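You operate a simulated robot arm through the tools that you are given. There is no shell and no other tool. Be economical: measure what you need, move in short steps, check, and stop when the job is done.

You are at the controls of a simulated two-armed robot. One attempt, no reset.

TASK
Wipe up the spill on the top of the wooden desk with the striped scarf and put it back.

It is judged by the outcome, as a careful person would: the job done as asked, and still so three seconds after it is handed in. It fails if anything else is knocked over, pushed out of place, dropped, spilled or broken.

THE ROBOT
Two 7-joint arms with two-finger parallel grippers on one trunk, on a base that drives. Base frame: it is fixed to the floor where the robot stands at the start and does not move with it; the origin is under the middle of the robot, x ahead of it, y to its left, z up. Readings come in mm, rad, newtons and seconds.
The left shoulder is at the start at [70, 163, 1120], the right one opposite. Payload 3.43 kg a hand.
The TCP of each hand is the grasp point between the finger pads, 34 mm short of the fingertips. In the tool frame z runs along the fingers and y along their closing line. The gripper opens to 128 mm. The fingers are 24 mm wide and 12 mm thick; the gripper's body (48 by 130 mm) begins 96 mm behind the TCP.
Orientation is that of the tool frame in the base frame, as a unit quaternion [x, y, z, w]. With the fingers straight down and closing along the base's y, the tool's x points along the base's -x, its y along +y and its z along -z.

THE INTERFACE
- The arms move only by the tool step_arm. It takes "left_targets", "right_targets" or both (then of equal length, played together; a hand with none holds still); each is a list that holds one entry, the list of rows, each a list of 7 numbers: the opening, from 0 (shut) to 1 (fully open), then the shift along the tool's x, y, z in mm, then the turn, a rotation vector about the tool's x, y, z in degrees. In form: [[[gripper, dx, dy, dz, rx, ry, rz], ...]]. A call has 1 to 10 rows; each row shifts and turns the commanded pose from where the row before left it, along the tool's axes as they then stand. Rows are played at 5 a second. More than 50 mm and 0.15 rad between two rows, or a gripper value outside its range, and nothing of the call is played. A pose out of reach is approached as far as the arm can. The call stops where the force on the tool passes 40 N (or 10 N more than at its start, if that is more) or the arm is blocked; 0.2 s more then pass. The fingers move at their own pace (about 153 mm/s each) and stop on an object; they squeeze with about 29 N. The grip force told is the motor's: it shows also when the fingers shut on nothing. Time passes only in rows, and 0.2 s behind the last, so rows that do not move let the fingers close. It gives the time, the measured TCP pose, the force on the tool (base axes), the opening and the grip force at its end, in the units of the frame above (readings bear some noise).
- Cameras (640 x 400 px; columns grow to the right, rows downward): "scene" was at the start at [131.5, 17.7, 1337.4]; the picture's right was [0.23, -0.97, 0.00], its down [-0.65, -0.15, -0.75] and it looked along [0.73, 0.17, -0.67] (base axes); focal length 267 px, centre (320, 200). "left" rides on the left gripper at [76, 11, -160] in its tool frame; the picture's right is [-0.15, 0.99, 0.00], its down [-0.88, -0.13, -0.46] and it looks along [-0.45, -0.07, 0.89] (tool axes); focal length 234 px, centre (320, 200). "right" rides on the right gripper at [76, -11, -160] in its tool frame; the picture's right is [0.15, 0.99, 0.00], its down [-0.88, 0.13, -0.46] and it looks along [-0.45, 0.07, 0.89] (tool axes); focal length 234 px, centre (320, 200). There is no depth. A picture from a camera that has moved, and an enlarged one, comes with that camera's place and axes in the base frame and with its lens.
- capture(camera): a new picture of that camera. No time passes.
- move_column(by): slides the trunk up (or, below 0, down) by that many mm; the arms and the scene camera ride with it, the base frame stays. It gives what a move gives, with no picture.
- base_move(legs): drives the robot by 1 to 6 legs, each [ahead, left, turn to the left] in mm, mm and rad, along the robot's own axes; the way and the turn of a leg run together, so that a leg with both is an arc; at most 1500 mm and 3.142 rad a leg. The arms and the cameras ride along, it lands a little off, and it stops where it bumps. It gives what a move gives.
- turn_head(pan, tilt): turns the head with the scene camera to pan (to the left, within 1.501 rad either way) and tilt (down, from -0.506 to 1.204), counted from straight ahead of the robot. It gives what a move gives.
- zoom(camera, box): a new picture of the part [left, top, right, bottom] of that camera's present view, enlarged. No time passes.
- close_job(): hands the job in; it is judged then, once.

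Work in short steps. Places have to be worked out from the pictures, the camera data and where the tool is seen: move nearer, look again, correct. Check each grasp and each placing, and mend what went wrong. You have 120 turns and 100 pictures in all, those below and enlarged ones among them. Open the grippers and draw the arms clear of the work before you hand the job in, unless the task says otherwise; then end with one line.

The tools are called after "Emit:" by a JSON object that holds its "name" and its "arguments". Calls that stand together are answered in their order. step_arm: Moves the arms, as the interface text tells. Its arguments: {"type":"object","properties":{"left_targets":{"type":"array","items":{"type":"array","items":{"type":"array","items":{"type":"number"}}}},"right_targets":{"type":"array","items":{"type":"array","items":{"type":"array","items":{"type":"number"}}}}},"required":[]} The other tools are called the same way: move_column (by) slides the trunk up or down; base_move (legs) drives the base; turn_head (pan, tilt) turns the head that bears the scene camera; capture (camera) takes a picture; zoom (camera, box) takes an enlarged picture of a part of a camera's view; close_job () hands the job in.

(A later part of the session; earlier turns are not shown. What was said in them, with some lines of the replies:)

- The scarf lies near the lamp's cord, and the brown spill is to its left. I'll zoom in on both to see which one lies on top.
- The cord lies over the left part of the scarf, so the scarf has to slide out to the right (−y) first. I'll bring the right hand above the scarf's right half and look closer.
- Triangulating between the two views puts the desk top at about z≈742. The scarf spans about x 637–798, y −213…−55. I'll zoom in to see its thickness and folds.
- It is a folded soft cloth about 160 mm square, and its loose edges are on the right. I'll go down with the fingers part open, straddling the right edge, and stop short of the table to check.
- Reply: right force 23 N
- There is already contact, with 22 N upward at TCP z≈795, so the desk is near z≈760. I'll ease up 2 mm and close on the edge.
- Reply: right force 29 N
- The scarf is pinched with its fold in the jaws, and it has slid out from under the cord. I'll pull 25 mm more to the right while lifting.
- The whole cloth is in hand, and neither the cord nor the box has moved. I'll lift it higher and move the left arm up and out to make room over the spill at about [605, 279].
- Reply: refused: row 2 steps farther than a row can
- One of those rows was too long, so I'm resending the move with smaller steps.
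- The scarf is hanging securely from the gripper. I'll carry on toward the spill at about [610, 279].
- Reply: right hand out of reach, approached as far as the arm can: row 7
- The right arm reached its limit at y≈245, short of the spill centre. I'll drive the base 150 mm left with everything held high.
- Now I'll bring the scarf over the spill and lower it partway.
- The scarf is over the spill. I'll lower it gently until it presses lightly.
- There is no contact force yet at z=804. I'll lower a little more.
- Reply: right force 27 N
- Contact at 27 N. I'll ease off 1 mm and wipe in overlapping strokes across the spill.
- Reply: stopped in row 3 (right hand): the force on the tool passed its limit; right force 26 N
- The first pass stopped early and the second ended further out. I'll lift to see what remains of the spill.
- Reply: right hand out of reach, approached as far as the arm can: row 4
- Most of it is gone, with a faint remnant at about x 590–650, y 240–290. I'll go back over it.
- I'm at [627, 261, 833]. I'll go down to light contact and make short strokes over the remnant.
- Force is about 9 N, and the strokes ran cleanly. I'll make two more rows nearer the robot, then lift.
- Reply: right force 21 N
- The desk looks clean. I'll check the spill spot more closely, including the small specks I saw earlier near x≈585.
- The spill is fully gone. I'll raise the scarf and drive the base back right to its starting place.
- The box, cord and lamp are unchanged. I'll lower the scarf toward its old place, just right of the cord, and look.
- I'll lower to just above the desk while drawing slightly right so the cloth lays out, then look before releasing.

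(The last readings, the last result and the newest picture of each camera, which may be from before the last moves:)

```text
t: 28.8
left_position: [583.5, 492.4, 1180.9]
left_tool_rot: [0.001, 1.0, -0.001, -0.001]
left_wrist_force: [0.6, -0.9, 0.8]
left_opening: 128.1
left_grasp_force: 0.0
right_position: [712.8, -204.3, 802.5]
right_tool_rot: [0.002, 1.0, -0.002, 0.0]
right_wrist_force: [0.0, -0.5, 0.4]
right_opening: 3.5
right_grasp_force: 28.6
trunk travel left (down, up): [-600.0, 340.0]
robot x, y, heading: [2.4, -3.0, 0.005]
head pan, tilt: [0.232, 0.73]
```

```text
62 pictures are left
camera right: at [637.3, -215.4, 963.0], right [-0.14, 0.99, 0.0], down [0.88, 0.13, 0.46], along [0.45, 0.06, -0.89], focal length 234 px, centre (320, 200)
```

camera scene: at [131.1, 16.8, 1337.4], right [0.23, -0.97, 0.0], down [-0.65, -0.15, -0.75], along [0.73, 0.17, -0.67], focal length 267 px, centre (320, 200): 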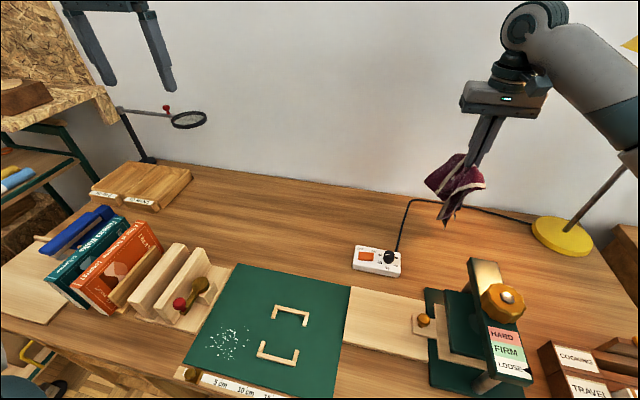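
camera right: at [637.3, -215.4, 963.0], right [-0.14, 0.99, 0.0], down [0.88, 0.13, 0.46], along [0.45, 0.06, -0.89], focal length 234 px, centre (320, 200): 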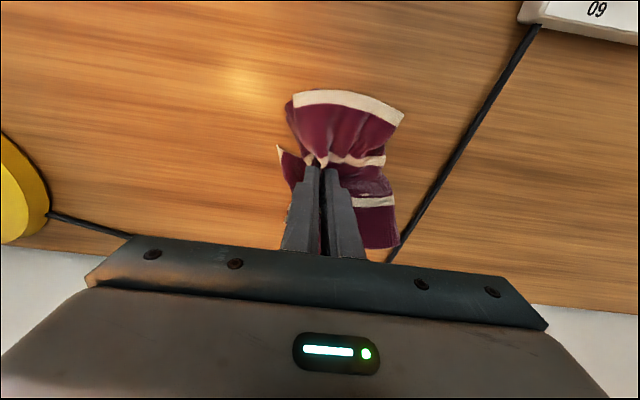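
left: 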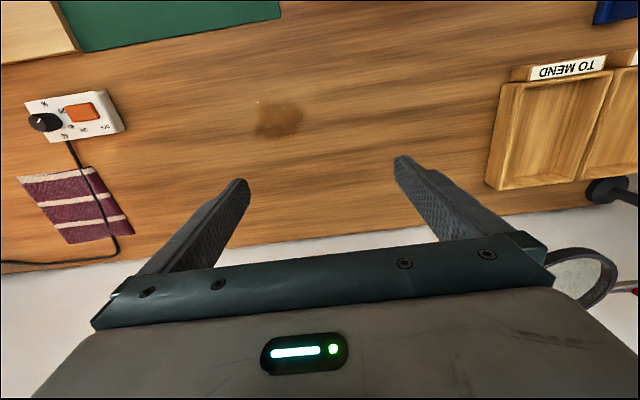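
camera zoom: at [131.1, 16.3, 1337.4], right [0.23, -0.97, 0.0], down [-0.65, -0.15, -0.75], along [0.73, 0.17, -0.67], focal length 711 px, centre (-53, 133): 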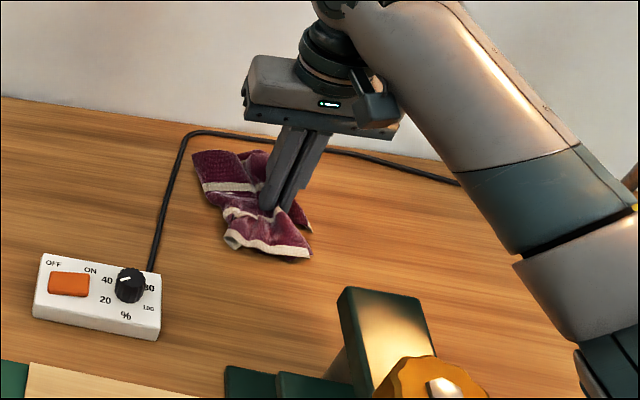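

The scarf lies within its old footprint, beside the cord and not on it. I'll lower a touch, open a bit and lift out.

Emit:
{"name": "step_arm", "arguments": {"right_targets": [[[0, 0, 0, 3, 0, 0, 0], [0.12, 0, 0, 0, 0, 0, 0], [0.2, 0, 0, 0, 0, 0, 0], [0.2, 0, 0, -10, 0, 0, 0], [0.2, 0, 0, -25, 0, 0, 0], [0.2, 0, 0, -40, 0, 0, 0], [0.2, 0, 0, -40, 0, 0, 0]]]}}

Emit:
{"name": "zoom", "arguments": {"camera": "scene", "box": [340, 160, 580, 290]}}

Emit:
{"name": "capture", "arguments": {"camera": "right"}}

```text
t: 30.4
left_position: [582.7, 491.9, 1182.0]
left_tool_rot: [0.001, 1.0, -0.001, 0.0]
left_wrist_force: [-0.6, 0.4, 0.1]
left_opening: 128.1
left_grasp_force: 0.0
right_position: [711.9, -204.5, 915.4]
right_tool_rot: [0.003, 1.0, -0.002, 0.001]
right_wrist_force: [-0.4, 0.1, 0.0]
right_opening: 25.4
right_grasp_force: 0.0
trunk travel left (down, up): [-600.0, 340.0]
robot x, y, heading: [1.5, 0.5, 0.005]
head pan, tilt: [0.232, 0.73]
```

```text
2.67 times, centred on (460, 225) of scene
camera zoom: at [130.3, 16.7, 1337.3], right [0.23, -0.97, 0.0], down [-0.65, -0.15, -0.75], along [0.73, 0.17, -0.67], focal length 711 px, centre (-53, 133)
```

zoom: 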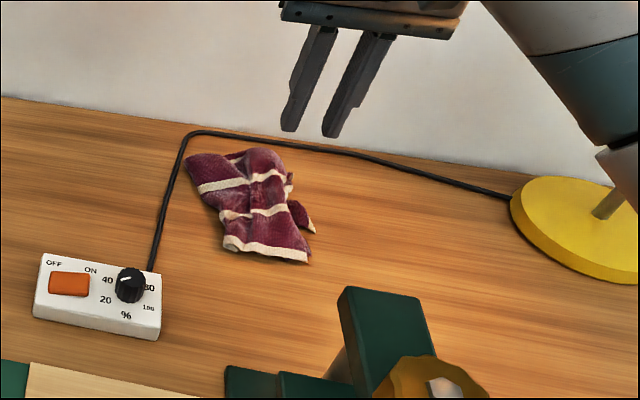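

```text
60 pictures are left
camera right: at [635.4, -214.9, 1074.7], right [-0.14, 0.99, 0.0], down [0.88, 0.13, 0.46], along [0.45, 0.06, -0.89], focal length 234 px, centre (320, 200)
```

right: 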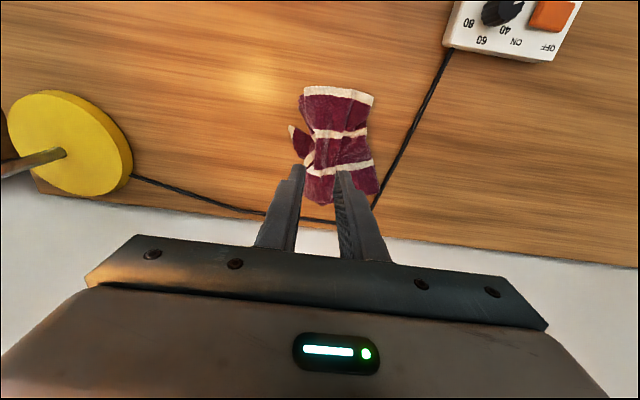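

The scarf is back in its place, and the cord, box and lamp haven't moved. I'll open the gripper and draw the right arm clear for a final check.

Emit:
{"name": "step_arm", "arguments": {"right_targets": [[[0.5, 0, 0, -40, 0, 0, 0], [1, 10, 10, -40, 0, 0, 0], [1, 20, 0, -30, 0, 0, 0], [1, 20, 0, 0, 0, 0, 0], [1, 20, 0, 0, 0, 0, 0]]]}}

Emit:
{"name": "capture", "arguments": {"camera": "scene"}}

```text
t: 31.6
left_position: [583.7, 492.2, 1181.8]
left_tool_rot: [0.001, 1.0, 0.0, 0.0]
left_wrist_force: [-0.9, 0.1, 0.7]
left_opening: 128.0
left_grasp_force: 0.0
right_position: [643.3, -193.5, 1024.6]
right_tool_rot: [0.002, 1.0, 0.0, 0.001]
right_wrist_force: [-0.4, 0.3, 0.4]
right_opening: 128.0
right_grasp_force: 0.1
trunk travel left (down, up): [-600.0, 340.0]
robot x, y, heading: [-4.4, -0.9, 0.005]
head pan, tilt: [0.232, 0.73]
```

```text
59 pictures are left
camera scene: at [130.6, 16.0, 1337.4], right [0.23, -0.97, 0.0], down [-0.65, -0.15, -0.75], along [0.73, 0.17, -0.67], focal length 267 px, centre (320, 200)
```

scene: 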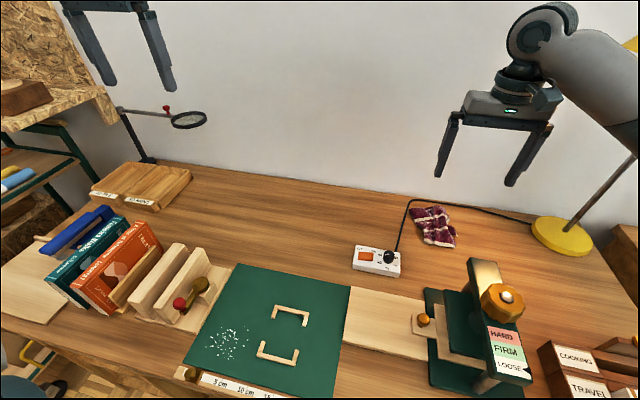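

The brown spill is gone, the scarf is back and nothing else has moved, so I'm handing the job in.

Emit:
{"name": "close_job", "arguments": {}}

```text
The job is handed in.
```

I wiped the brown spill off the desk and put the scarf back about 30 mm right of where it was: slightly rumpled, and beside the lamp cord where before it lay under it. Nothing else was disturbed.
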